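You operate a simulated robot arm through the tools that you are given. There is no shell and no other tool. Be economical: measure what you need, move in short steps, check, and stop when the job is done.

You are at the controls of a simulated two-armed robot. One attempt, no reset.

Task
Uncover the FORM console, clamp disc J2 on it and level it.
Fine: lid into the red CAPS bin; turn both TILT knobs till X and Y show 0; leave it clamped.

Only the result counts: the job must be done as asked and must still hold three seconds after the hand-in. Knocking over, shifting, dropping, spilling or breaking anything else fails it. A push-on lid holds only when it is set on centred and level and pressed home; a screw cap is set on level and turned clockwise until tight.

Robot
Two 6-joint arms with fingered hands on one trunk, on a base that drives. Base frame: it is fixed to the floor where the robot stands at the start and does not move with it; the origin is under the middle of the robot, x ahead of it, y to its left, z up; the surface under the hand at the start is at about z = 910. Lengths are in mm, angles in degrees, forces in N, time in s.
The left shoulder is at the start at [70, 168, 1429], the right one opposite. With the tool pointing down near the work surface each hand reaches from about 420 to 700 mm from the robot's upright axis, wherever it stands, measured 20 degrees to its own side. Places, roughly: blue measure button [500, 0, 1000]; form console [400, 100, 900]; form console seat [500, 100, 1000]; form console switch [400, 0, 1000]; green tilt knob [500, 200, 1000]; orange lid (6x6x4 cm) [600, -200, 900]; red handle [500, 0, 1000]; white lid (6x6x4 cm) [500, 100, 1000]; white save button [500, 0, 1000]; yellow tilt knob [400, 200, 1000]. Payload 4 kg a hand.
The TCP of each hand is the grasp point between the finger pads, 26 mm short of the fingertips. In the tool frame z runs along the fingers and y along their closing line. The gripper opens to 132 mm. The gripper's body begins 73 mm behind the TCP. The gripper is a hand of 3 fingers: y runs from the thumb to the fingers, the wrist lies at [0, 0, -224] in the tool frame, and closing takes about 1.5 s.
Orientation is that of the tool frame in the base frame, as [roll, pitch, yaw] about the fixed x, y, z axes, in that order (R = Rz(yaw) Ry(pitch) Rx(roll)). With the fingers straight down and closing along the base's y, the tool's x points along the base's -x, its y along +y and its z along -z.

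Tools
- The arms move only by the tool jog_arm. It takes "left_steps", "right_steps" or both (then of equal length, played together; a hand with none holds still); each is a list of rows, each an object (a shift or turn left out is 0, a gripper value left out holds the last) with "xyz": the shift along the base's x, y, z in mm, a list of three; "turn": the turn, a rotation vector about the base's x, y, z in degrees, a list of three. In form: [{"xyz": [x, y, z], "turn": [rx, ry, rz]}, ...]. A call has 1 to 20 rows; each row is the pose to reach, as a shift and turn from the pose commanded when the call began. "left_claw" and "right_claw" are, for a hand that has rows, the finger opening in mm, from 0 to 132, set as the call begins (left out, the last holds). A row lasts 0.2 s, in which the tool goes at most 50 mm and 8.6 degrees; a call with a longer step from one row to the next is refused whole, and so is a gripper value outside its range. A pose out of reach is approached as far as the arm can. The call stops where the force on the tool passes 50 N (or 10 N more than at its start, if that is more) or the arm is blocked; 0.2 s more then pass. Each finger travels about 108 mm/s and halts on what it meets, pressing with about 29 N; the grip force reading is that of the motor and also rises with nothing between the fingers. The clock runs only during rows and for 0.2 s after the last one: add rows that repeat a pose to give the fingers time. It gives the time, the measured TCP pose, the force on the tool (base axes), the opening and the grip force at its end, in the units of the frame above (readings bear some noise), with the torque about the TCP (base axes, N m) and any sound that the robot's microphone picked up, and new pictures: "views" is both (left out), scene, wrist or none (wrist: the cameras of the hands that moved).
- Cameras (640 x 400 px; columns grow to the right, rows downward): "scene" is now at [118.4, 8.1, 1627]; the picture's right is [0.15, -0.99, 0.00], its down [-0.85, -0.13, -0.52] and it looks along [0.51, 0.08, -0.86] (base axes); focal length 248 px, centre (320, 200). "left" rides on the left gripper at [-62, 3, -92] in its tool frame; the picture's right is [-0.05, -1.00, 0.00], its down [0.83, -0.04, -0.56] and it looks along [0.55, -0.03, 0.83] (tool axes); focal length 230 px, centre (320, 200). "right" rides on the right gripper at [61, 3, -92] in its tool frame; the picture's right is [-0.05, 1.00, 0.00], its down [-0.83, -0.04, -0.55] and it looks along [-0.55, -0.03, 0.83] (tool axes); focal length 230 px, centre (320, 200).
- raise_lower(by): slides the trunk up (or, below 0, down) by that many mm; the arms and the scene camera ride with it, the base frame stays. It gives what a move gives, with no picture.
- drive_base(legs): drives the robot by 1 to 6 legs, each [ahead, left, turn to the left] in mm, mm and degrees, along the robot's own axes; the way and the turn of a leg run together, so that a leg with both is an arc; at most 1500 mm and 180 degrees a leg. The arms and the cameras ride along, it lands a little off, and it stops where it bumps. It gives what a move gives, and a new picture of the scene camera.
- set_fingers(finger1, finger2, thumb_bend, hand): sets how far each is bent, from 0 (flat) to 100 (curled in); at 30 the hand is open as for a grip, at 70 the pads meet at the TCP. One left out holds its place. A second passes; each finger stops where it meets its share of the squeeze, and holds until it gets a number again. A gripper value or a shape takes the hand back. It gives what a move gives, with no picture; readings hold the bend of each and the force on the fingers (four entries, about 0 where the hand has none), thumb and palm.
- hand_shape(shape, hand): the hand has 3 fingers and takes this shape, open, in about a second: jaw (thumb against the fingers, like two jaws); tri (thumb and two fingers); tip (a fingertip pinch); poke (one finger out to press); point (the index stretched); flat (the hand flat); cup (the hand cupped); fist (a fist). The gripper value then closes the fingers along that shape, each until it touches; the sizes above hold for jaw. It gives what a move gives, with no picture.
- pan_tilt(pan, tilt): turns the head with the scene camera to pan (to the left, within 86 degrees either way) and tilt (down, from -29 to 69), counted from straight ahead of the robot. It gives what a move gives, and a new picture of the scene camera.
- probe_pixels(camera, pixels): for up to 12 pixels [column, row] of the newest picture of that camera ("zoom" is the newest enlarged one), the place [x, y, z] in the base frame of the surface seen there, good to about 2 mm. It takes no simulated time.
- close_up(camera, box): a new picture of the part [left, top, right, bottom] of that camera's present view, enlarged. It takes no simulated time.
- close_job(): hands the job in; it is judged then, once.

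Work in short steps. Measure before you move; look again where a grasp or a placing could have gone wrong, and mend it. You have 80 turns and 260 pictures in all, those below and enlarged ones among them. Open the grippers and draw the arms clear of the work before you hand the job in, unless the task says otherwise; then end with one line.

The tools are called after "Request:" as a command line: name --argument value ..., lists and objects as JSON in quotes. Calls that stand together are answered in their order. jog_arm: Moves the arms, as the interface text tells. Its arguments: {"type":"object","properties":{"left_steps":{"type":"array"},"left_claw":{"type":"number"},"right_steps":{"type":"array"},"right_claw":{"type":"number"},"views":{"type":"string","enum":["both","scene","wrist","none"]}},"required":[]} The other tools are called the same way: raise_lower (by) slides the trunk up or down; hand_shape (shape, hand) gives the hand a shape; set_fingers (finger1, finger2, thumb_bend, hand) moves the fingers one by one; drive_base (legs) drives the base; pan_tilt (pan, tilt) turns the head that bears the scene camera; probe_pixels (camera, pixels) gives the place of the surface under pixels of a picture; close_up (camera, box) takes an enlarged picture of a part of a camera's view; close_job () hands the job in.

At the start:

```text
time_s: 0.0
left_eef_pos: [522.1, 366.2, 1000.0]
left_orientation: [180.0, 0.2, 179.9]
left_ft_force: [-0.2, -0.3, 0.9]
left_ft_torque: [0.0, -0.06, 0.01]
left_opening: 132.1
left_grasp_force: 0.1
left_shape: jaw
left_bend: [30.0, 30.0, 30.0]
left_finger forces: [0.0, 0.0, 0.0, 0.0, 0.1, 0.1]
right_eef_pos: [612.0, -97.0, 1000.1]
right_orientation: [179.9, 0.0, 179.9]
right_ft_force: [0.0, -0.4, 0.5]
right_ft_torque: [0.03, 0.0, -0.01]
right_opening: 132.0
right_grasp_force: 0.1
right_shape: jaw
right_bend: [30.0, 30.0, 30.0]
right_finger forces: [0.0, 0.0, 0.1, 0.0, 0.0, 0.0]
trunk travel left (down, up): [-875.0, 65.0]
robot x, y, heading: [1.2, -0.9, 0.1]
head pan, tilt: [8.7, 58.9]
```

scene: 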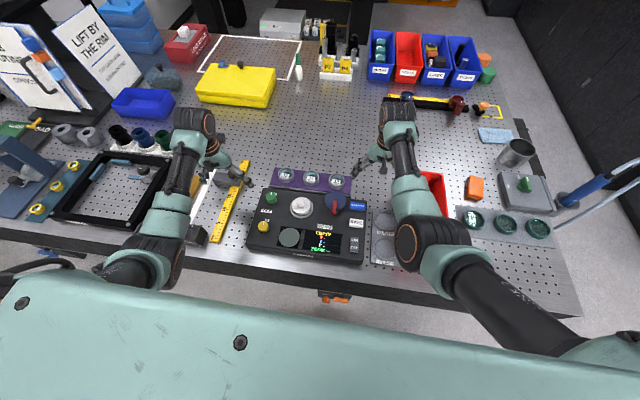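
right: 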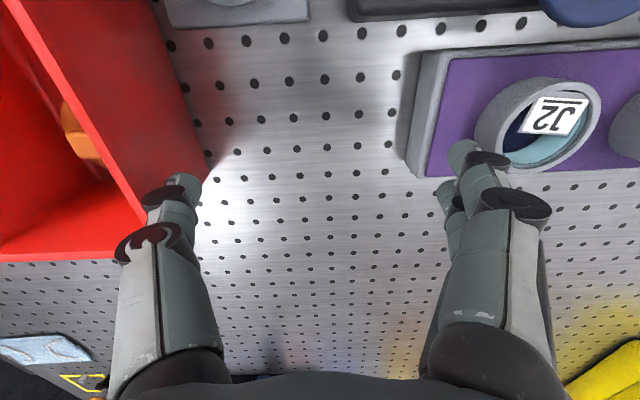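
left: 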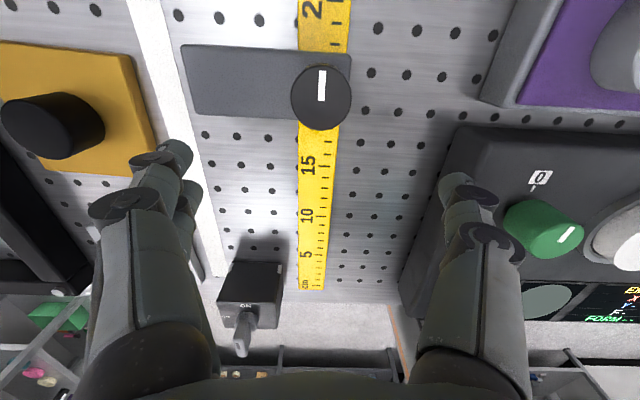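

I start with enlarged views of the console and the disc tray.

Request:
close_up --camera "scene" --box '[235, 155, 395, 275]'

Request:
close_up --camera "scene" --box '[360, 140, 560, 265]'

```text
3.33 times, centred on (315, 215) of scene
```

zoom: 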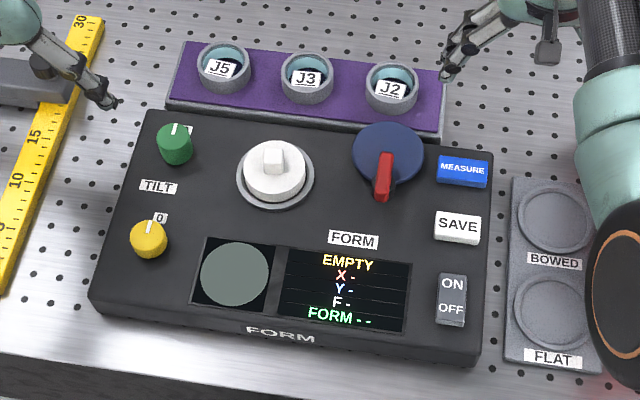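

```text
3.20 times, centred on (460, 202) of scene
```

zoom: 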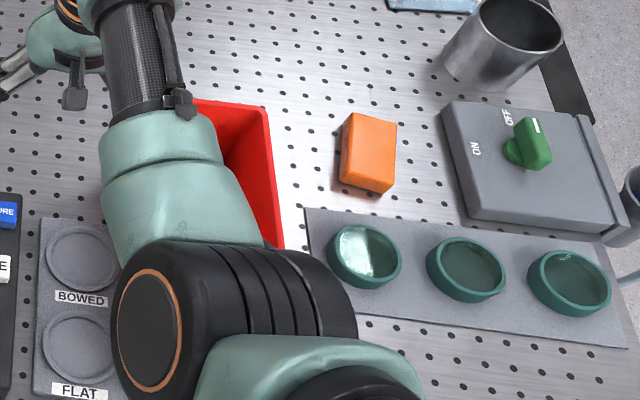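

Two red bins are in view (one behind the right arm, one at the back), so I read the labels, then locate the console parts.

Request:
close_up --camera "scene" --box '[360, 20, 500, 108]'

Request:
jog_arm --right_steps '[{"xyz": [0, -40, 20]}, {"xyz": [0, -80, 60]}, {"xyz": [0, -120, 100]}, {"xyz": [0, -160, 140]}, {"xyz": [0, -200, 150]}, {"xyz": [0, -240, 150]}]'

```text
4.55 times, centred on (430, 64) of scene
```

zoom: 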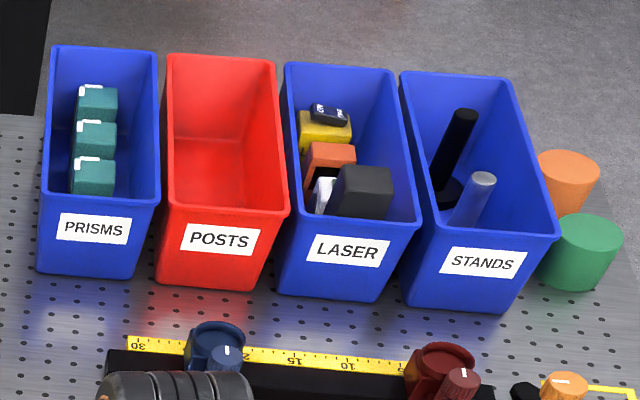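

```text
refused: row 2 steps farther than a row can; nothing moved
```

Back red bin is POSTS; so the near red one is likely CAPS. I lift the right arm out of the way to see it.

Request:
jog_arm --right_steps '[{"xyz": [0, 0, 40]}, {"xyz": [0, -20, 80]}, {"xyz": [0, -50, 110]}, {"xyz": [0, -90, 120]}, {"xyz": [0, -130, 120]}, {"xyz": [0, -170, 120]}, {"xyz": [0, -210, 120]}, {"xyz": [0, -250, 120]}]'

```text
time_s: 1.8
left_eef_pos: [521.5, 364.0, 1000.3]
left_orientation: [179.9, 0.2, -179.9]
left_ft_force: [-0.2, -1.0, 0.0]
left_ft_torque: [0.05, 0.01, 0.02]
left_opening: 131.9
left_grasp_force: 0.1
left_shape: jaw
left_bend: [30.0, 30.0, 30.0]
left_finger forces: [0.1, 0.0, 0.0, 0.1, 0.1, 0.0]
right_eef_pos: [612.4, -348.2, 1120.4]
right_orientation: [179.9, 0.0, -180.0]
right_ft_force: [-0.3, -0.1, -1.0]
right_ft_torque: [0.01, 0.0, 0.02]
right_opening: 132.0
right_grasp_force: 0.1
right_shape: jaw
right_bend: [30.0, 30.0, 30.0]
right_finger forces: [0.0, 0.1, 0.1, 0.1, 0.1, 0.0]
right hand out of reach, approached as far as the arm can: row 4, 5, 6, 7
trunk travel left (down, up): [-875.0, 65.0]
robot x, y, heading: [1.3, -2.8, 0.1]
head pan, tilt: [8.7, 58.9]
```

scene: 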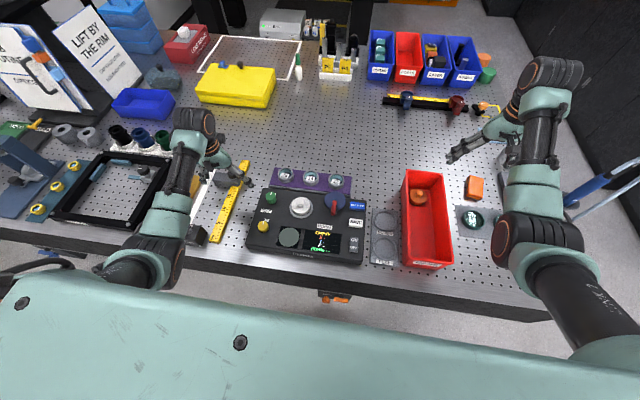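
right: 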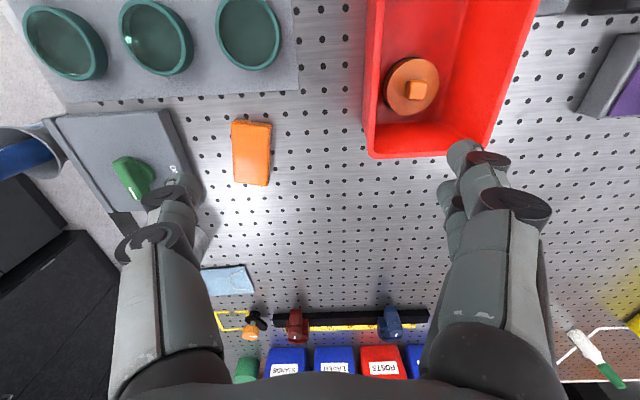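

The near red bin already holds an orange lid. I zoom and measure it and the console.

Request:
close_up --camera "scene" --box '[235, 155, 395, 275]'

Request:
probe_pixels --camera "zoom" --pixels '[[275, 155], [275, 180], [247, 185], [174, 130], [172, 155], [148, 225], [148, 245], [388, 128], [383, 165], [382, 198], [452, 310], [391, 88]]'

Request:
probe_pixels --camera "scene" --pixels '[[404, 171], [443, 174], [452, 265], [404, 260], [418, 196], [425, 225], [384, 221], [383, 248]]'

```text
3.33 times, centred on (315, 215) of scene
```

zoom: 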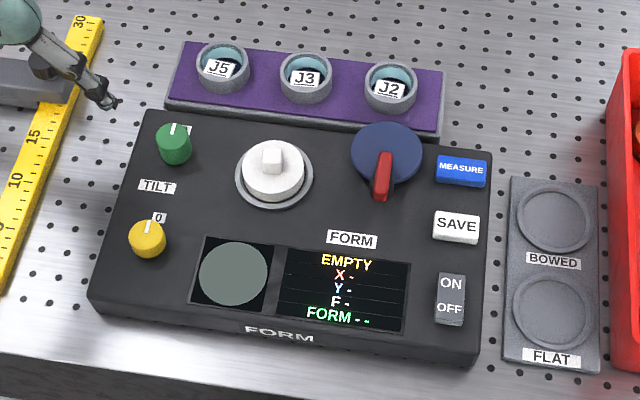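

```text
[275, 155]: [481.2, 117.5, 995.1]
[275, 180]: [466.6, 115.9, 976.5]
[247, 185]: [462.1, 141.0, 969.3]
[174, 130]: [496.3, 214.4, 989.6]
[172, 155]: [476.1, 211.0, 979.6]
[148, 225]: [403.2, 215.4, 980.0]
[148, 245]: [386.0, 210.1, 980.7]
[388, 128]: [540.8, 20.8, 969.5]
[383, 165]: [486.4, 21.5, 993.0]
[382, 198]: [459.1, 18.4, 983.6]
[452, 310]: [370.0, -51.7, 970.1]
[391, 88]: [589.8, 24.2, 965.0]
```

```text
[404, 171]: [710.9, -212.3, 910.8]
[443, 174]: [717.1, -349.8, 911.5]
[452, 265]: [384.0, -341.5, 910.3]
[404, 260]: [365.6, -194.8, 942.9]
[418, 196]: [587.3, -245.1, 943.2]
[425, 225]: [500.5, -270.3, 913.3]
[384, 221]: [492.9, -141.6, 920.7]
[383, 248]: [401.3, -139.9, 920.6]
```

The lid is white with a grip block on top, near (477,117). I bring the left hand high above the console to look through its wrist camera at the lid, handle and discs.

Request:
jog_arm --left_steps '[{"xyz": [0, 0, 45]}, {"xyz": [0, 0, 90]}, {"xyz": [0, -20, 130]}, {"xyz": [0, -65, 140]}, {"xyz": [0, -110, 140]}, {"xyz": [0, -155, 140]}, {"xyz": [0, -200, 140]}, {"xyz": [0, -245, 140]}]'

```text
time_s: 3.6
left_eef_pos: [561.8, 131.9, 1078.0]
left_orientation: [178.2, 1.1, -178.9]
left_ft_force: [-0.5, -0.1, 0.1]
left_ft_torque: [0.0, -0.02, -0.03]
left_opening: 131.9
left_grasp_force: 0.0
left_shape: jaw
left_bend: [30.0, 30.0, 30.0]
left_finger forces: [0.1, 0.0, 0.1, 0.0, 0.0, 0.1]
left hand out of reach, approached as far as the arm can: row 2, 3, 4, 5, 6, 7, 8
right_eef_pos: [612.9, -348.3, 1120.3]
right_orientation: [179.9, 0.0, -179.9]
right_ft_force: [0.1, 1.1, 0.0]
right_ft_torque: [0.0, 0.01, 0.03]
right_opening: 132.1
right_grasp_force: 0.0
right_shape: jaw
right_bend: [30.0, 30.0, 30.0]
right_finger forces: [0.1, 0.0, 0.1, 0.1, 0.0, 0.0]
trunk travel left (down, up): [-875.0, 65.0]
robot x, y, heading: [0.4, -1.1, 0.0]
head pan, tilt: [8.7, 58.9]
```

scene: 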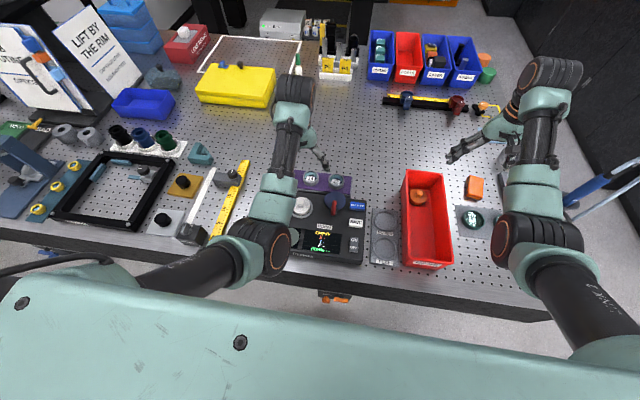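
left: 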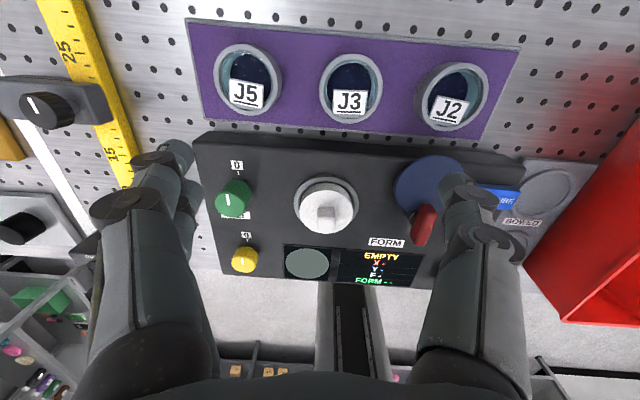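

Enlarging the left wrist view of the console.

Request:
close_up --camera "left" --box '[280, 30, 530, 290]'

Request:
probe_pixels --camera "left" --pixels '[[326, 182], [324, 202], [298, 200], [354, 200], [327, 232], [350, 62], [350, 118], [455, 72], [447, 124], [425, 100], [488, 95], [400, 175]]'

```text
1.54 times, centred on (405, 160) of left
```

zoom: 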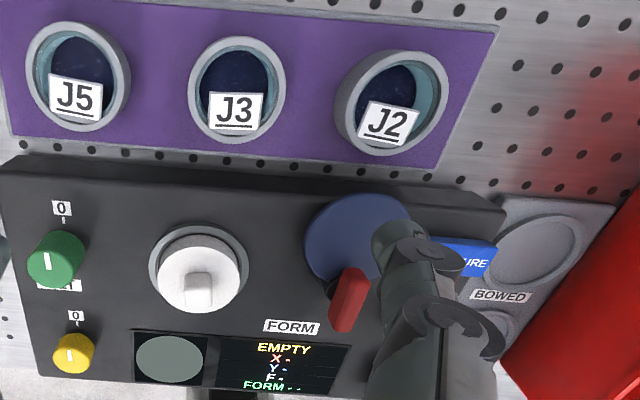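

```text
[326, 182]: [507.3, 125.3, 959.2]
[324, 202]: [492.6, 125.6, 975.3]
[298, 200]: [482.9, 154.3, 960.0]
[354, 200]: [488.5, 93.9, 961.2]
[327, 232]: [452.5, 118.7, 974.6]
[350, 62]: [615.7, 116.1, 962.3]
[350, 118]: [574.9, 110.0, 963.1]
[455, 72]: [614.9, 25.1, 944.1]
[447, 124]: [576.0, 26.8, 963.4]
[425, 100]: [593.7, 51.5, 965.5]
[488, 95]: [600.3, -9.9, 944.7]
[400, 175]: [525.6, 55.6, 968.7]
```

Next the left hand withdraws, and the right hand comes over J2 for a close look; I raise the trunk a bit first for headroom.

Request:
raise_lower --by 50

Request:
jog_arm --left_steps '[{"xyz": [0, 45, 0]}, {"xyz": [0, 90, 0]}, {"xyz": [-10, 135, 0]}, {"xyz": [-20, 180, 0]}, {"xyz": [-30, 220, 0]}, {"xyz": [-40, 250, 0]}, {"xyz": [-40, 250, 0]}, {"xyz": [-40, 250, 0]}, {"xyz": [-40, 250, 0]}]' --right_steps '[{"xyz": [0, 45, 0]}, {"xyz": [0, 90, 0]}, {"xyz": [0, 135, 0]}, {"xyz": [0, 180, 0]}, {"xyz": [-5, 225, 0]}, {"xyz": [-10, 270, 0]}, {"xyz": [-15, 315, 0]}, {"xyz": [-20, 350, 0]}, {"xyz": [-20, 360, -10]}]'

```text
time_s: 4.5
left_eef_pos: [561.9, 132.5, 1126.7]
left_orientation: [178.4, 0.9, -179.0]
left_ft_force: [0.0, 0.1, -0.3]
left_ft_torque: [0.02, 0.0, -0.02]
left_opening: 131.8
left_grasp_force: 0.1
left_shape: jaw
left_bend: [30.0, 30.0, 30.0]
left_finger forces: [0.1, 0.0, 0.1, 0.0, 0.0, 0.1]
right_eef_pos: [613.5, -347.5, 1168.5]
right_orientation: [180.0, 0.1, -179.9]
right_ft_force: [0.7, 0.5, 0.4]
right_ft_torque: [-0.02, -0.02, 0.04]
right_opening: 132.2
right_grasp_force: 0.0
right_shape: jaw
right_bend: [30.0, 30.0, 30.0]
right_finger forces: [0.0, 0.0, 0.0, 0.0, 0.1, 0.0]
trunk travel left (down, up): [-925.0, 15.0]
robot x, y, heading: [0.4, -1.1, 0.1]
head pan, tilt: [8.7, 58.9]
```

```text
time_s: 6.5
left_eef_pos: [518.1, 371.2, 1111.5]
left_orientation: [-179.8, 0.5, 180.0]
left_ft_force: [-0.3, -0.2, 0.2]
left_ft_torque: [-0.01, -0.01, -0.01]
left_opening: 131.9
left_grasp_force: 0.1
left_shape: jaw
left_bend: [30.0, 30.0, 30.0]
left_finger forces: [0.1, 0.0, 0.1, 0.0, 0.0, 0.1]
left hand out of reach, approached as far as the arm can: row 1, 2, 3, 4, 5, 6, 7, 8, 9
right_eef_pos: [625.9, -29.7, 1158.2]
right_orientation: [-179.2, 0.0, 179.1]
right_ft_force: [-0.2, 1.5, -0.2]
right_ft_torque: [-0.03, 0.0, 0.0]
right_opening: 132.0
right_grasp_force: 0.0
right_shape: jaw
right_bend: [30.0, 30.0, 30.0]
right_finger forces: [0.0, 0.0, 0.0, 0.0, 0.1, 0.1]
right hand out of reach, approached as far as the arm can: row 1, 2, 3, 4, 5, 7, 8, 9
trunk travel left (down, up): [-925.0, 15.0]
robot x, y, heading: [-1.9, 2.1, 0.1]
head pan, tilt: [8.7, 58.9]
```

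scene: 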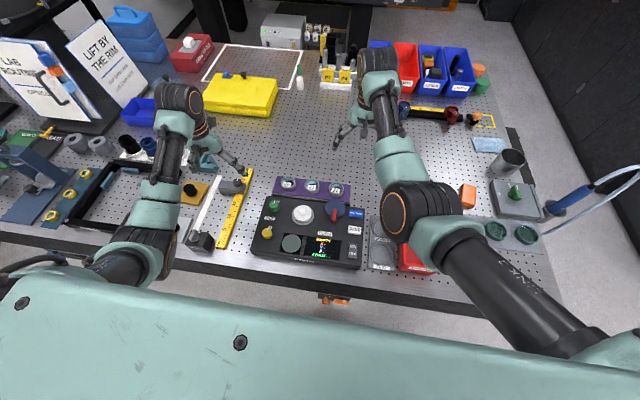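
right: 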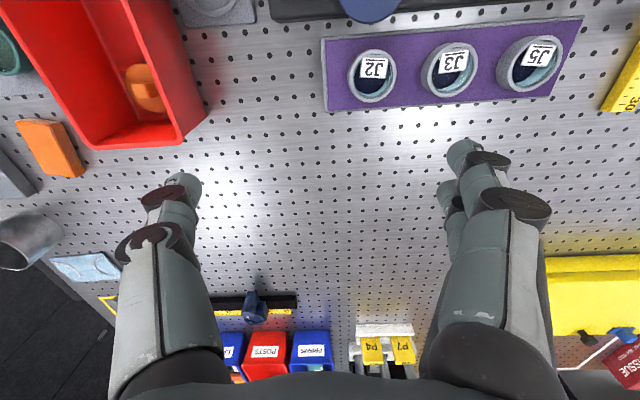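
left: 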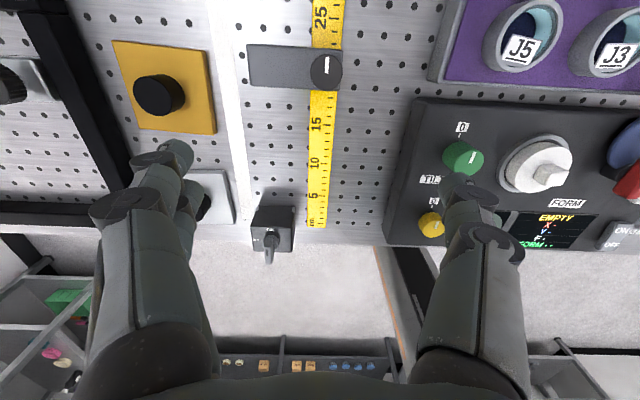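

A sign says "LIFT BY THE RIM"; I read it and look closer at J2.

Request:
close_up --camera "right" --box '[320, 10, 580, 120]'

Request:
probe_pixels --camera "zoom" --pixels '[[70, 155], [180, 155], [125, 100], [128, 210], [90, 150], [115, 175], [122, 130], [130, 198], [160, 160], [145, 180], [160, 190], [175, 125]]'

Request:
close_up --camera "scene" --box '[0, 0, 160, 130]'

```text
2.46 times, centred on (450, 65) of right
```

zoom: 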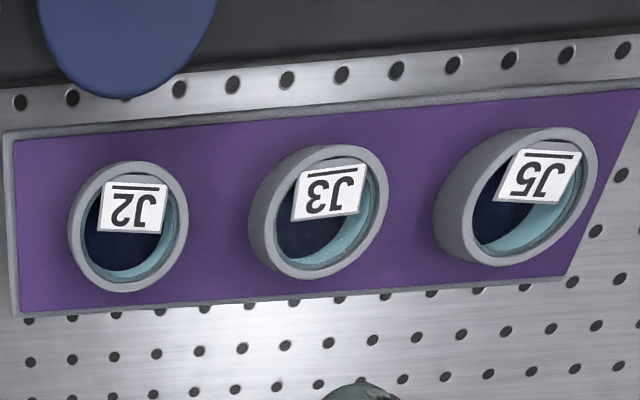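

```text
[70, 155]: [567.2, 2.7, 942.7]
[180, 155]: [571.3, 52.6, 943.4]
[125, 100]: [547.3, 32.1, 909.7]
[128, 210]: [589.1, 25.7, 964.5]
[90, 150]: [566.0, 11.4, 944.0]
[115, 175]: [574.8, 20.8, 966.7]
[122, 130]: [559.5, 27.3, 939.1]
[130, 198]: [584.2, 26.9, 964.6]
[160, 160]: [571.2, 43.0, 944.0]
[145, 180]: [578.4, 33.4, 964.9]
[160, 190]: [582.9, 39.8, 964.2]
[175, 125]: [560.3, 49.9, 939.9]
```

```text
3.08 times, centred on (80, 65) of scene
```

zoom: 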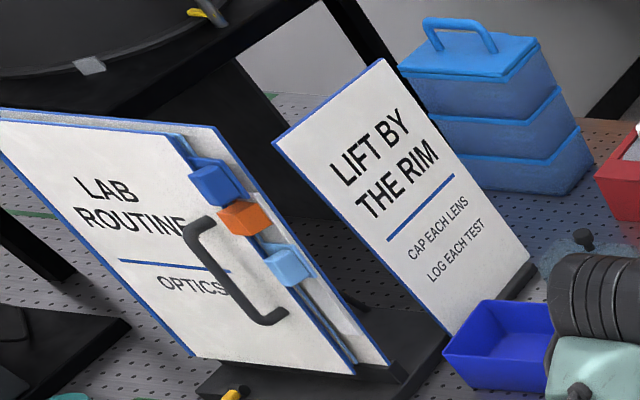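

J2 is a ring-mounted disc: rim top z≈965, tray z≈943, centre about (594,25), so I'd grip the ring. First the lid: I move the right hand lower and towards the console.

Request:
jog_arm --right_claw 100 --right_steps '[{"xyz": [0, 0, -40]}, {"xyz": [0, 0, -80]}, {"xyz": [-40, 25, -80]}, {"xyz": [-80, 50, -80]}, {"xyz": [-110, 80, -80]}, {"xyz": [-130, 115, -80]}, {"xyz": [-145, 148, -80]}, {"xyz": [-145, 148, -80]}]'

```text
time_s: 8.3
left_eef_pos: [520.1, 369.4, 1111.3]
left_orientation: [-179.9, 0.5, 180.0]
left_ft_force: [-0.6, 0.9, -0.7]
left_ft_torque: [0.03, 0.0, 0.03]
left_opening: 132.0
left_grasp_force: 0.0
left_shape: jaw
left_bend: [30.0, 30.0, 30.0]
left_finger forces: [0.0, 0.0, 0.0, 0.0, 0.0, 0.0]
right_eef_pos: [612.4, -6.4, 1031.4]
right_orientation: [-179.5, 0.0, 179.0]
right_ft_force: [-0.9, 0.2, -0.3]
right_ft_torque: [0.01, 0.0, -0.02]
right_opening: 100.1
right_grasp_force: 0.2
right_shape: jaw
right_bend: [63.0, 63.0, 59.0]
right_finger forces: [0.0, 0.1, 0.1, 0.0, 0.0, 0.1]
right hand out of reach, approached as far as the arm can: row 3, 4, 5, 6, 7, 8
trunk travel left (down, up): [-925.0, 15.0]
robot x, y, heading: [0.8, -0.6, 0.3]
head pan, tilt: [8.7, 58.9]
```

scene: 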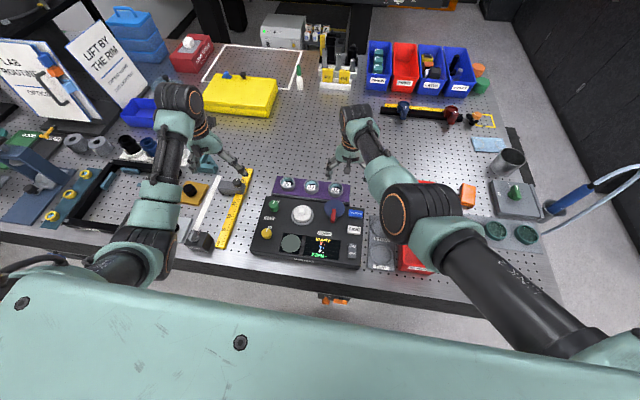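
right: 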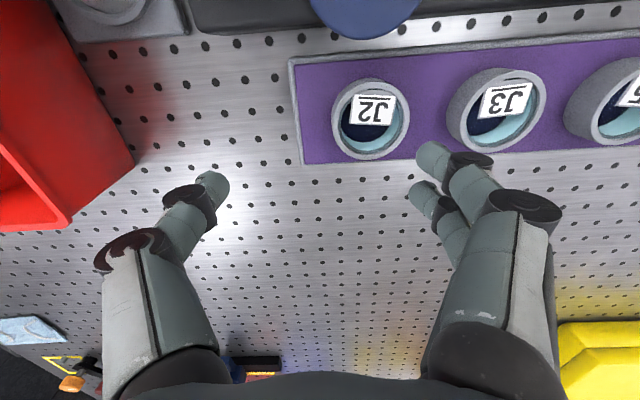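

The right arm can't cross that far, so the left hand will do the work. I park the right arm on its own side, high, and shift the base 100 mm to the right.

Request:
jog_arm --right_steps '[{"xyz": [0, 0, 45]}, {"xyz": [0, -10, 90]}, {"xyz": [0, -50, 110]}, {"xyz": [0, -95, 110]}, {"xyz": [0, -140, 110]}, {"xyz": [-20, -185, 110]}, {"xyz": [-40, -225, 110]}, {"xyz": [-60, -265, 110]}, {"xyz": [-60, -265, 110]}]' --views "none"

Request:
drive_base --legs '[[0, -100, 0]]'

```text
time_s: 10.3
left_eef_pos: [520.1, 370.5, 1111.7]
left_orientation: [-180.0, 0.5, -180.0]
left_ft_force: [-0.2, -0.4, 0.6]
left_ft_torque: [-0.01, -0.01, -0.02]
left_opening: 131.9
left_grasp_force: 0.1
left_shape: jaw
left_bend: [30.0, 30.0, 30.0]
left_finger forces: [0.0, 0.0, 0.0, 0.0, 0.2, 0.0]
right_eef_pos: [569.7, -259.3, 1112.7]
right_orientation: [179.9, 0.0, -180.0]
right_ft_force: [0.6, 0.2, -0.4]
right_ft_torque: [0.01, -0.05, 0.02]
right_opening: 100.1
right_grasp_force: 0.1
right_shape: jaw
right_bend: [63.0, 63.0, 59.0]
right_finger forces: [0.0, 0.0, 0.0, 0.0, 0.0, 0.0]
right hand out of reach, approached as far as the arm can: row 1, 2, 6, 7, 8, 9
trunk travel left (down, up): [-925.0, 15.0]
robot x, y, heading: [-1.4, 1.8, -0.2]
head pan, tilt: [8.7, 58.9]
```

```text
time_s: 11.5
left_eef_pos: [518.6, 276.7, 1111.0]
left_orientation: [-179.7, 0.6, -179.8]
left_ft_force: [-0.2, 1.0, 0.1]
left_ft_torque: [-0.02, -0.01, 0.0]
left_opening: 131.8
left_grasp_force: 0.0
left_shape: jaw
left_bend: [30.0, 30.0, 30.0]
left_finger forces: [0.0, 0.0, 0.0, 0.0, 0.0, 0.0]
right_eef_pos: [570.7, -354.5, 1113.9]
right_orientation: [-179.8, 0.1, -179.9]
right_ft_force: [-0.1, -0.1, 0.4]
right_ft_torque: [-0.02, -0.05, 0.02]
right_opening: 100.2
right_grasp_force: 0.1
right_shape: jaw
right_bend: [63.0, 63.0, 59.0]
right_finger forces: [0.0, 0.1, 0.0, 0.0, 0.0, 0.0]
trunk travel left (down, up): [-925.0, 15.0]
robot x, y, heading: [-0.9, -99.2, 0.2]
head pan, tilt: [8.7, 58.9]
```

scene: 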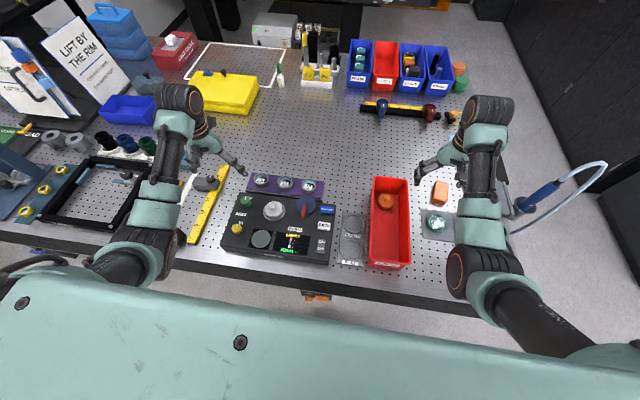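

Left hand goes above the lid, target (479,117,~1050).

Request:
jog_arm --left_claw 95 --left_steps '[{"xyz": [0, -40, 0]}, {"xyz": [-10, -80, 0]}, {"xyz": [-20, -120, 0]}, {"xyz": [-40, -158, -20]}, {"xyz": [-40, -158, -60]}, {"xyz": [-40, -158, -60]}]' --views "wrist"

```text
time_s: 12.9
left_eef_pos: [479.4, 114.4, 1049.3]
left_orientation: [-180.0, 0.4, -179.8]
left_ft_force: [0.1, -0.1, -0.6]
left_ft_torque: [0.03, 0.01, 0.02]
left_opening: 95.1
left_grasp_force: 0.0
left_shape: jaw
left_bend: [66.0, 66.0, 63.0]
left_finger forces: [0.0, 0.0, 0.0, 0.0, 0.0, 0.0]
left hand out of reach, approached as far as the arm can: row 1, 2, 3, 4
right_eef_pos: [572.4, -357.1, 1113.7]
right_orientation: [179.9, 0.0, -179.9]
right_ft_force: [0.2, -1.0, 0.2]
right_ft_torque: [-0.03, 0.02, 0.01]
right_opening: 100.3
right_grasp_force: 0.0
right_shape: jaw
right_bend: [63.0, 63.0, 59.0]
right_finger forces: [0.0, 0.1, 0.1, 0.0, 0.0, 0.0]
trunk travel left (down, up): [-925.0, 15.0]
robot x, y, heading: [-1.3, -95.7, 0.0]
head pan, tilt: [8.7, 58.9]
```

left: 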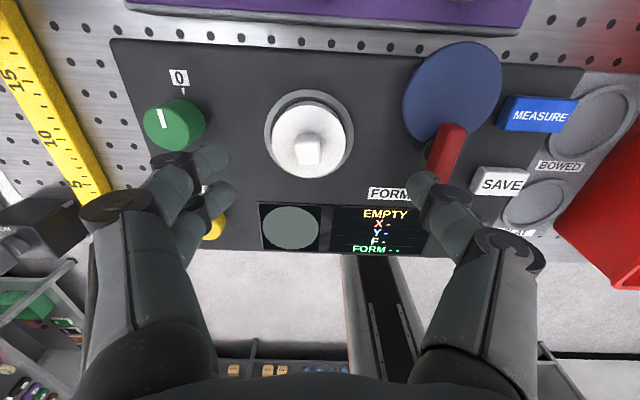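

Measuring lid and clamp from this view.

Request:
probe_pixels --camera "left" --pixels '[[300, 140], [307, 152], [307, 132], [272, 140], [344, 140], [308, 104], [310, 175], [450, 80], [410, 90], [500, 90], [452, 125], [440, 170]]'

Request:
close_up --camera "left" --box '[230, 20, 520, 250]'

```text
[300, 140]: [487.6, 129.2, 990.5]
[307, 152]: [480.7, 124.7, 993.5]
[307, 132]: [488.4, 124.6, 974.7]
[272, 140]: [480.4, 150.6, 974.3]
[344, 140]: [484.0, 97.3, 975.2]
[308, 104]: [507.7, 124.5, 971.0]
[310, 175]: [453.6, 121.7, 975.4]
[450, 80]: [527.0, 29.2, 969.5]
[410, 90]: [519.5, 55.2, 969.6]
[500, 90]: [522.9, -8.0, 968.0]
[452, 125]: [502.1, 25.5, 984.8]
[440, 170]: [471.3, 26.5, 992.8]
```

```text
1.74 times, centred on (375, 135) of left
```

zoom: 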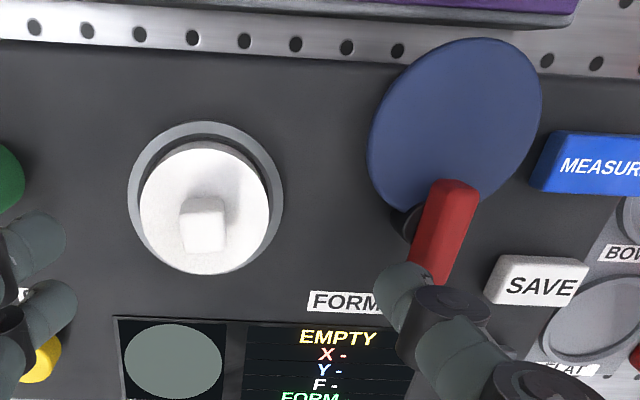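

Lid centre ≈(481,123), top z≈975, diameter ≈56. I narrow the opening to 74 to clear the green knob and descend so the tips stop just above the seat ring.

Request:
jog_arm --left_claw 74 --left_steps '[{"xyz": [2, 8.5, 0]}, {"xyz": [2, 8.5, -20]}, {"xyz": [2, 8.5, -40]}, {"xyz": [2, 8.5, -40]}]'

```text
time_s: 13.9
left_eef_pos: [480.8, 122.8, 1010.9]
left_orientation: [-179.9, 0.4, -180.0]
left_ft_force: [-0.3, 0.3, 0.5]
left_ft_torque: [-0.02, 0.02, 0.01]
left_opening: 74.7
left_grasp_force: 0.0
left_shape: jaw
left_bend: [72.0, 72.0, 70.0]
left_finger forces: [0.0, 0.1, 0.0, 0.0, 0.1, 0.1]
right_eef_pos: [570.9, -358.5, 1113.1]
right_orientation: [-180.0, 0.1, -179.9]
right_ft_force: [-0.7, 0.4, -0.3]
right_ft_torque: [-0.03, 0.03, 0.01]
right_opening: 100.2
right_grasp_force: 0.0
right_shape: jaw
right_bend: [63.0, 63.0, 59.0]
right_finger forces: [0.1, 0.0, 0.0, 0.1, 0.0, 0.0]
trunk travel left (down, up): [-925.0, 15.0]
robot x, y, heading: [-1.0, -101.0, 0.1]
head pan, tilt: [8.7, 58.9]
```

scene: 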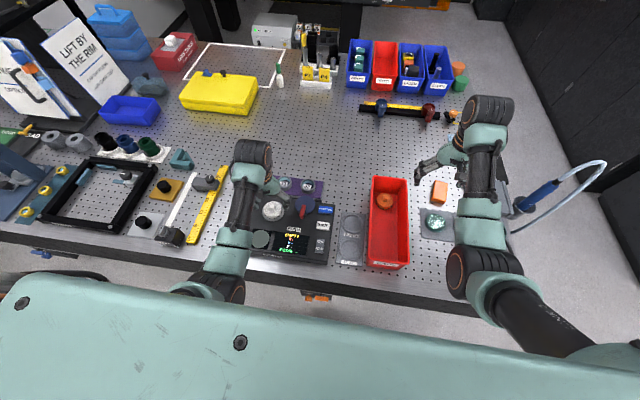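
left: 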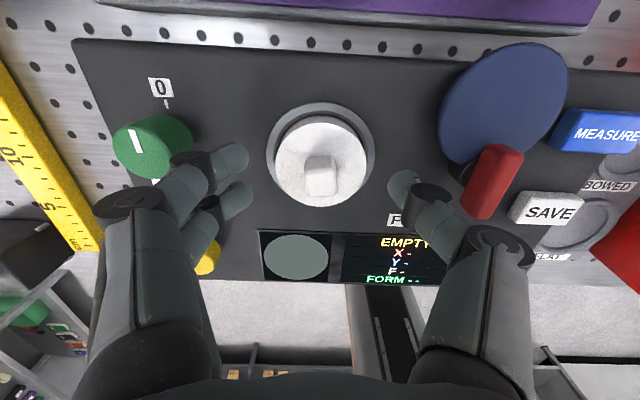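

Alignment looks good (lid at ~(322,165)). I check clearance between fingers and green knob / red handle.

Request:
probe_pixels --camera "left" --pixels '[[155, 138], [190, 145], [175, 165], [182, 158], [120, 205], [232, 160], [205, 170], [402, 180], [430, 195], [480, 185], [493, 175], [470, 200]]'

```text
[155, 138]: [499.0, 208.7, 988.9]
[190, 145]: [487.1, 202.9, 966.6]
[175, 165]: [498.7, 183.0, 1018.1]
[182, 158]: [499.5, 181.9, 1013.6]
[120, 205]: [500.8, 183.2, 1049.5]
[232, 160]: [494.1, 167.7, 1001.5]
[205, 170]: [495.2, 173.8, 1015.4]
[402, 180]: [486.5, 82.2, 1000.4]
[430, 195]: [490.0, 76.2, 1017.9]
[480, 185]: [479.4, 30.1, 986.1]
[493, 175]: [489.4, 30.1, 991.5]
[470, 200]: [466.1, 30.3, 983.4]
```

Clear by ~10 mm. Descend 22 mm and close on the lid rim.

Request:
jog_arm --left_steps '[{"xyz": [0, 0, -12]}, {"xyz": [0, 0, -21]}, {"xyz": [0, 0, -21]}]' --views "none"

Request:
jog_arm --left_claw 40 --left_steps '[{}, {}, {}, {}, {}, {}]' --views "wrist"

```text
time_s: 14.7
left_eef_pos: [482.7, 122.4, 989.3]
left_orientation: [-179.9, 0.5, -179.9]
left_ft_force: [0.5, 0.4, -0.3]
left_ft_torque: [0.0, -0.02, 0.0]
left_opening: 74.6
left_grasp_force: 0.0
left_shape: jaw
left_bend: [72.0, 72.0, 70.0]
left_finger forces: [0.0, 0.1, 0.1, 0.0, 0.0, 0.0]
right_eef_pos: [571.4, -358.1, 1112.9]
right_orientation: [179.8, 0.0, -179.9]
right_ft_force: [0.1, -0.3, -0.1]
right_ft_torque: [-0.03, -0.03, 0.02]
right_opening: 100.2
right_grasp_force: 0.1
right_shape: jaw
right_bend: [63.0, 63.0, 59.0]
right_finger forces: [0.0, 0.1, 0.0, 0.0, 0.0, 0.0]
trunk travel left (down, up): [-925.0, 15.0]
robot x, y, heading: [-0.4, -94.5, 0.3]
head pan, tilt: [8.7, 58.9]
```

```text
time_s: 16.1
left_eef_pos: [481.5, 122.4, 989.8]
left_orientation: [-180.0, 0.5, -180.0]
left_ft_force: [0.1, 0.3, -0.3]
left_ft_torque: [-0.01, 0.01, 0.0]
left_opening: 46.3
left_grasp_force: 29.0
left_shape: jaw
left_bend: [73.0, 73.0, 70.0]
left_finger forces: [13.3, 13.8, 0.0, 0.0, 26.3, 0.0]
right_eef_pos: [570.9, -358.7, 1113.1]
right_orientation: [179.9, -0.1, -179.9]
right_ft_force: [0.5, 0.1, -0.8]
right_ft_torque: [0.02, 0.01, 0.0]
right_opening: 100.1
right_grasp_force: 0.0
right_shape: jaw
right_bend: [63.0, 63.0, 59.0]
right_finger forces: [0.0, 0.0, 0.0, 0.1, 0.1, 0.0]
trunk travel left (down, up): [-925.0, 15.0]
robot x, y, heading: [2.3, -99.8, -0.1]
head pan, tilt: [8.7, 58.9]
```

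left: 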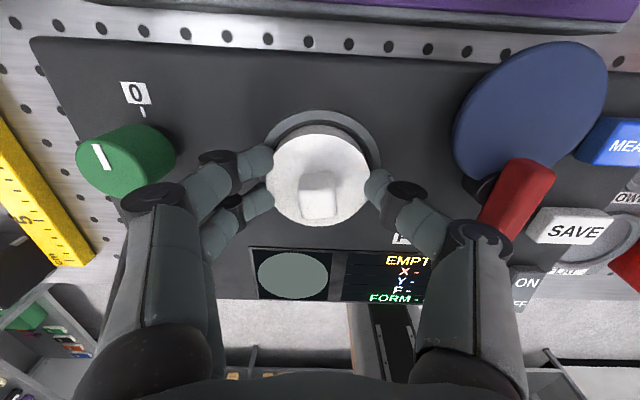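

Good grip (29 N, shared). Lift straight up.

Request:
jog_arm --left_steps '[{"xyz": [0, 0, 10]}, {"xyz": [0, 0, 25]}, {"xyz": [0, 0, 45]}, {"xyz": [0, 0, 70]}, {"xyz": [0, 0, 100]}, {"xyz": [0, 0, 100]}]'

```text
time_s: 17.5
left_eef_pos: [487.9, 120.3, 1067.8]
left_orientation: [-179.9, 0.6, -179.9]
left_ft_force: [-0.2, -0.1, 0.1]
left_ft_torque: [0.0, -0.02, -0.02]
left_opening: 46.2
left_grasp_force: 29.3
left_shape: jaw
left_bend: [73.0, 73.0, 70.0]
left_finger forces: [13.4, 13.9, 0.0, 0.0, 26.3, 0.1]
left hand out of reach, approached as far as the arm can: row 5, 6
right_eef_pos: [571.7, -357.3, 1114.1]
right_orientation: [179.9, 0.0, -179.9]
right_ft_force: [0.4, -0.2, -0.2]
right_ft_torque: [-0.05, 0.0, -0.01]
right_opening: 100.2
right_grasp_force: 0.0
right_shape: jaw
right_bend: [63.0, 63.0, 59.0]
right_finger forces: [0.1, 0.0, 0.0, 0.0, 0.1, 0.1]
trunk travel left (down, up): [-925.0, 15.0]
robot x, y, heading: [2.2, -94.6, 0.1]
head pan, tilt: [8.7, 58.9]
```

scene: 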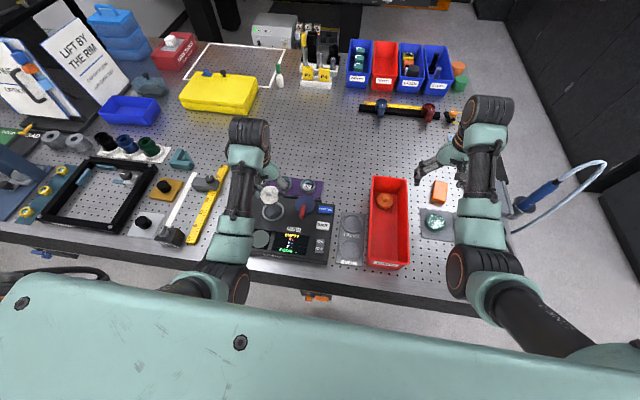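
left: 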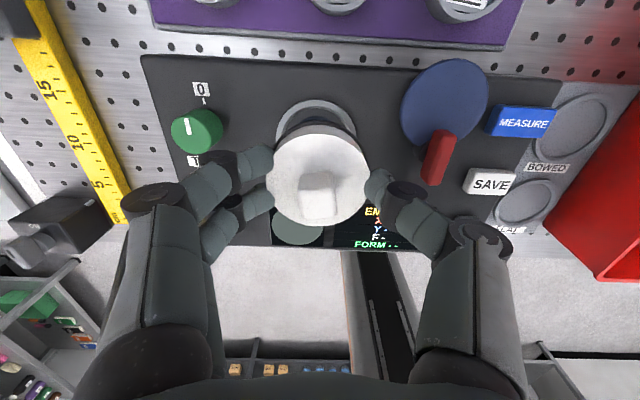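

Lid is held. Before driving right I measure what stands on the far right near the right arm's path.

Request:
probe_pixels --camera "scene" --pixels '[[545, 195], [525, 205], [575, 170], [605, 165], [540, 225], [460, 70], [440, 190], [400, 268], [375, 178], [404, 180], [372, 262], [408, 262]]'

Request:
close_up --camera "scene" --box '[320, 140, 640, 300]'

```text
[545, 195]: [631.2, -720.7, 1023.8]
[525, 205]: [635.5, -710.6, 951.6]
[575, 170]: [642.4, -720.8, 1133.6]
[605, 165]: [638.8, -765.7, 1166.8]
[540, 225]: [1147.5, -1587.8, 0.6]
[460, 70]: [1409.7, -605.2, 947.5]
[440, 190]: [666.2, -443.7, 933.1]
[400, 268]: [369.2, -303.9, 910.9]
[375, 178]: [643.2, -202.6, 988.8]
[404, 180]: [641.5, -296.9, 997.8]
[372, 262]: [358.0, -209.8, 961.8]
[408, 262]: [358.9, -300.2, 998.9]
```

```text
2.00 times, centred on (480, 220) of scene
```

zoom: 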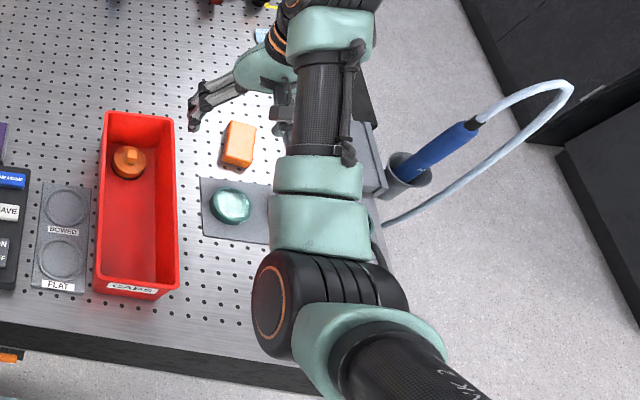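

The bin reads CAPS: rim z≈998, x 358–643, y −300…−203. Rather than shifting (hose at y≈−720), I turn the base 42° right in place, which swings the left hand to about (507,−262) over the bin.

Request:
drive_base --legs '[[0, 0, -42]]'

```text
time_s: 19.8
left_eef_pos: [508.5, -266.2, 1068.1]
left_orientation: [-179.9, 0.5, 137.7]
left_ft_force: [-0.1, -0.5, -0.8]
left_ft_torque: [0.04, -0.02, 0.0]
left_opening: 46.4
left_grasp_force: 29.0
left_shape: jaw
left_bend: [73.0, 73.0, 70.0]
left_finger forces: [13.4, 13.8, 0.0, 0.0, 26.4, 0.1]
right_eef_pos: [246.5, -675.3, 1113.6]
right_orientation: [180.0, 0.0, 137.6]
right_ft_force: [-1.0, -0.6, 0.4]
right_ft_torque: [-0.01, 0.02, 0.0]
right_opening: 100.2
right_grasp_force: 0.0
right_shape: jaw
right_bend: [63.0, 63.0, 59.0]
right_finger forces: [0.0, 0.1, 0.0, 0.1, 0.1, 0.0]
trunk travel left (down, up): [-925.0, 15.0]
robot x, y, heading: [0.6, -100.2, -42.4]
head pan, tilt: [8.7, 58.9]
```

scene: 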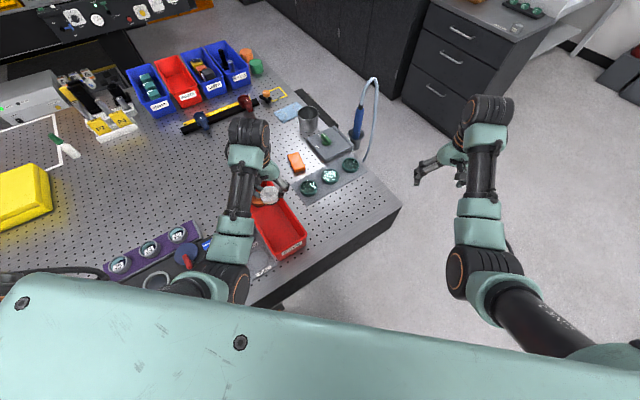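

Shift to (488,−254) and lower partway; check wrist view.

Request:
jog_arm --left_steps '[{"xyz": [-20, 12, 0]}, {"xyz": [-20, 12, -30]}, {"xyz": [-20, 12, -45]}, {"xyz": [-20, 12, -45]}]'

```text
time_s: 20.8
left_eef_pos: [487.2, -255.8, 1023.0]
left_orientation: [-179.9, 0.6, 137.6]
left_ft_force: [-0.2, 0.6, -0.1]
left_ft_torque: [0.0, -0.01, 0.04]
left_opening: 46.4
left_grasp_force: 29.0
left_shape: jaw
left_bend: [73.0, 73.0, 70.0]
left_finger forces: [13.5, 13.9, 0.0, 0.0, 26.3, 0.1]
left hand out of reach, approached as far as the arm can: row 1
right_eef_pos: [245.0, -675.6, 1113.7]
right_orientation: [179.9, 0.1, 137.6]
right_ft_force: [-0.7, -0.1, -0.1]
right_ft_torque: [-0.01, 0.01, 0.01]
right_opening: 99.8
right_grasp_force: 0.0
right_shape: jaw
right_bend: [63.0, 63.0, 59.0]
right_finger forces: [0.0, 0.0, 0.1, 0.1, 0.1, 0.1]
trunk travel left (down, up): [-925.0, 15.0]
robot x, y, heading: [-2.1, -100.4, -42.1]
head pan, tilt: [8.7, 58.9]
```

scene: 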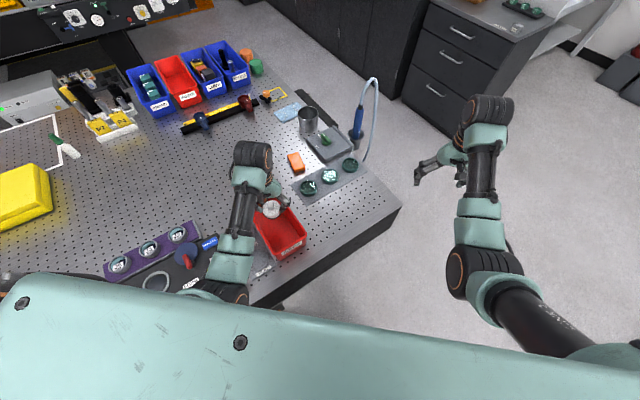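
left: 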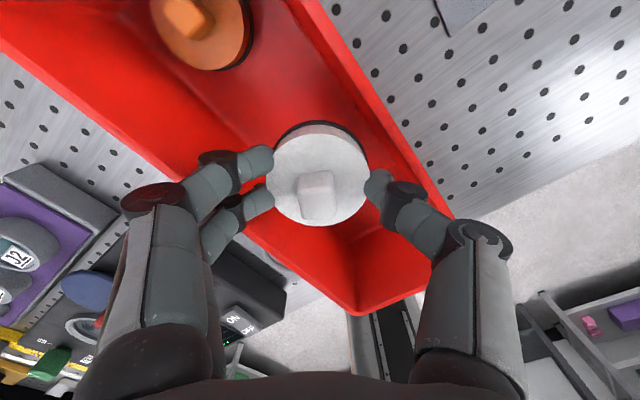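

Lid is over the bin, but the knuckles would come near the side walls, so I turn the hand so that it closes along the bin's length, at this height.

Request:
jog_arm --left_steps '[{"turn": [0, 0, -8]}, {"turn": [0, 0, -16]}, {"turn": [0, 0, -24]}, {"turn": [0, 0, -32]}, {"turn": [0, 0, -40]}, {"turn": [0, 0, -46]}, {"turn": [0, 0, -46]}]' --views "wrist"

```text
time_s: 22.4
left_eef_pos: [489.1, -256.0, 1023.6]
left_orientation: [-179.9, 0.6, 91.4]
left_ft_force: [-0.1, -0.4, 0.0]
left_ft_torque: [0.0, 0.02, -0.01]
left_opening: 46.3
left_grasp_force: 28.7
left_shape: jaw
left_bend: [73.0, 73.0, 70.0]
left_finger forces: [13.5, 14.0, 0.0, 0.1, 26.3, 0.0]
right_eef_pos: [246.9, -675.0, 1113.6]
right_orientation: [179.9, 0.0, 137.6]
right_ft_force: [0.7, -0.4, -0.4]
right_ft_torque: [0.05, -0.03, 0.0]
right_opening: 100.1
right_grasp_force: 0.1
right_shape: jaw
right_bend: [63.0, 63.0, 59.0]
right_finger forces: [0.0, 0.0, 0.0, 0.0, 0.1, 0.0]
trunk travel left (down, up): [-925.0, 15.0]
robot x, y, heading: [-0.8, -99.5, -42.4]
head pan, tilt: [8.7, 58.9]
```

left: 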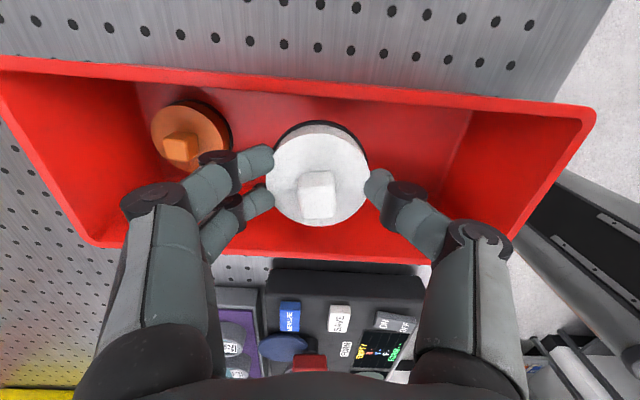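

Well oriented. I shift 20 mm away from the orange lid and lower to TCP z≈952.

Request:
jog_arm --left_steps '[{"xyz": [-20, 2, 0]}, {"xyz": [-20, 2, -25]}, {"xyz": [-20, 2, -50]}, {"xyz": [-20, 2, -65]}, {"xyz": [-20, 2, -71]}, {"xyz": [-20, 2, -71]}]' --views "wrist"

```text
time_s: 23.8
left_eef_pos: [469.1, -253.3, 950.8]
left_orientation: [180.0, 0.7, 91.6]
left_ft_force: [0.4, 0.4, 0.8]
left_ft_torque: [0.0, -0.04, -0.01]
left_opening: 46.3
left_grasp_force: 28.4
left_shape: jaw
left_bend: [73.0, 73.0, 70.0]
left_finger forces: [13.6, 14.1, 0.1, 0.0, 26.2, 0.1]
right_eef_pos: [247.0, -675.2, 1112.8]
right_orientation: [179.9, 0.0, 137.7]
right_ft_force: [-0.7, -0.1, 0.8]
right_ft_torque: [-0.01, 0.01, 0.01]
right_opening: 100.2
right_grasp_force: 0.1
right_shape: jaw
right_bend: [63.0, 63.0, 59.0]
right_finger forces: [0.0, 0.0, 0.0, 0.0, 0.0, 0.0]
trunk travel left (down, up): [-925.0, 15.0]
robot x, y, heading: [-1.2, -101.4, -42.4]
head pan, tilt: [8.7, 58.9]
```

left: 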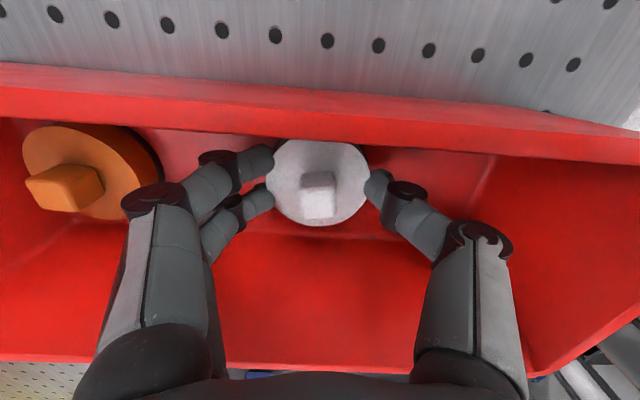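

Lid near the floor. Go down gently until contact or 8 mm, then release slightly and rise.

Request:
jog_arm --left_steps '[{"xyz": [0, 0, -3]}, {"xyz": [0, 0, -6]}, {"xyz": [0, 0, -8]}]' --views "none"

Request:
jog_arm --left_claw 72 --left_steps '[{}, {}, {}, {}, {"xyz": [0, 0, 20]}, {"xyz": [0, 0, 60]}, {"xyz": [0, 0, 90]}, {"xyz": [0, 0, 110]}, {"xyz": [0, 0, 120]}]' --views "wrist"

```text
time_s: 24.6
left_eef_pos: [468.4, -253.0, 946.5]
left_orientation: [179.8, 0.8, 91.6]
left_ft_force: [0.1, 2.2, 17.0]
left_ft_torque: [-0.03, -0.07, -0.02]
left_opening: 46.5
left_grasp_force: 28.8
left_shape: jaw
left_bend: [74.0, 74.0, 70.0]
left_finger forces: [16.7, 15.7, 0.0, 0.0, 30.1, 0.0]
right_eef_pos: [245.5, -675.4, 1114.7]
right_orientation: [179.9, 0.1, 137.6]
right_ft_force: [-0.5, 0.3, -0.8]
right_ft_torque: [-0.02, 0.0, 0.0]
right_opening: 100.7
right_grasp_force: 0.0
right_shape: jaw
right_bend: [63.0, 63.0, 59.0]
right_finger forces: [0.0, 0.0, 0.1, 0.0, 0.1, 0.0]
trunk travel left (down, up): [-925.0, 15.0]
robot x, y, heading: [3.1, -97.6, -42.4]
head pan, tilt: [8.7, 58.9]
```

```text
time_s: 26.6
left_eef_pos: [468.7, -255.3, 1057.5]
left_orientation: [-180.0, 0.7, 91.6]
left_ft_force: [0.5, -0.4, -0.4]
left_ft_torque: [0.03, 0.01, 0.01]
left_opening: 71.4
left_grasp_force: 0.1
left_shape: jaw
left_bend: [72.0, 72.0, 70.0]
left_finger forces: [0.0, 0.0, 0.0, 0.0, 0.0, 0.0]
left hand out of reach, approached as far as the arm can: row 9
right_eef_pos: [246.1, -675.8, 1113.3]
right_orientation: [179.8, 0.1, 137.7]
right_ft_force: [0.1, 0.1, 0.3]
right_ft_torque: [0.03, 0.01, -0.01]
right_opening: 100.2
right_grasp_force: 0.1
right_shape: jaw
right_bend: [63.0, 63.0, 59.0]
right_finger forces: [0.1, 0.1, 0.0, 0.1, 0.1, 0.0]
trunk travel left (down, up): [-925.0, 15.0]
robot x, y, heading: [-1.3, -96.9, -42.4]
head pan, tilt: [8.7, 58.9]
```

left: 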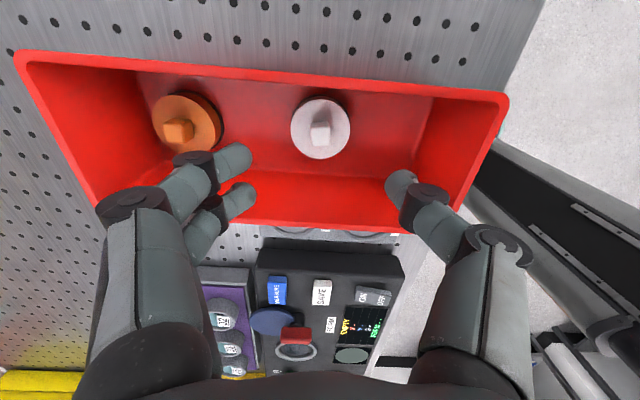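

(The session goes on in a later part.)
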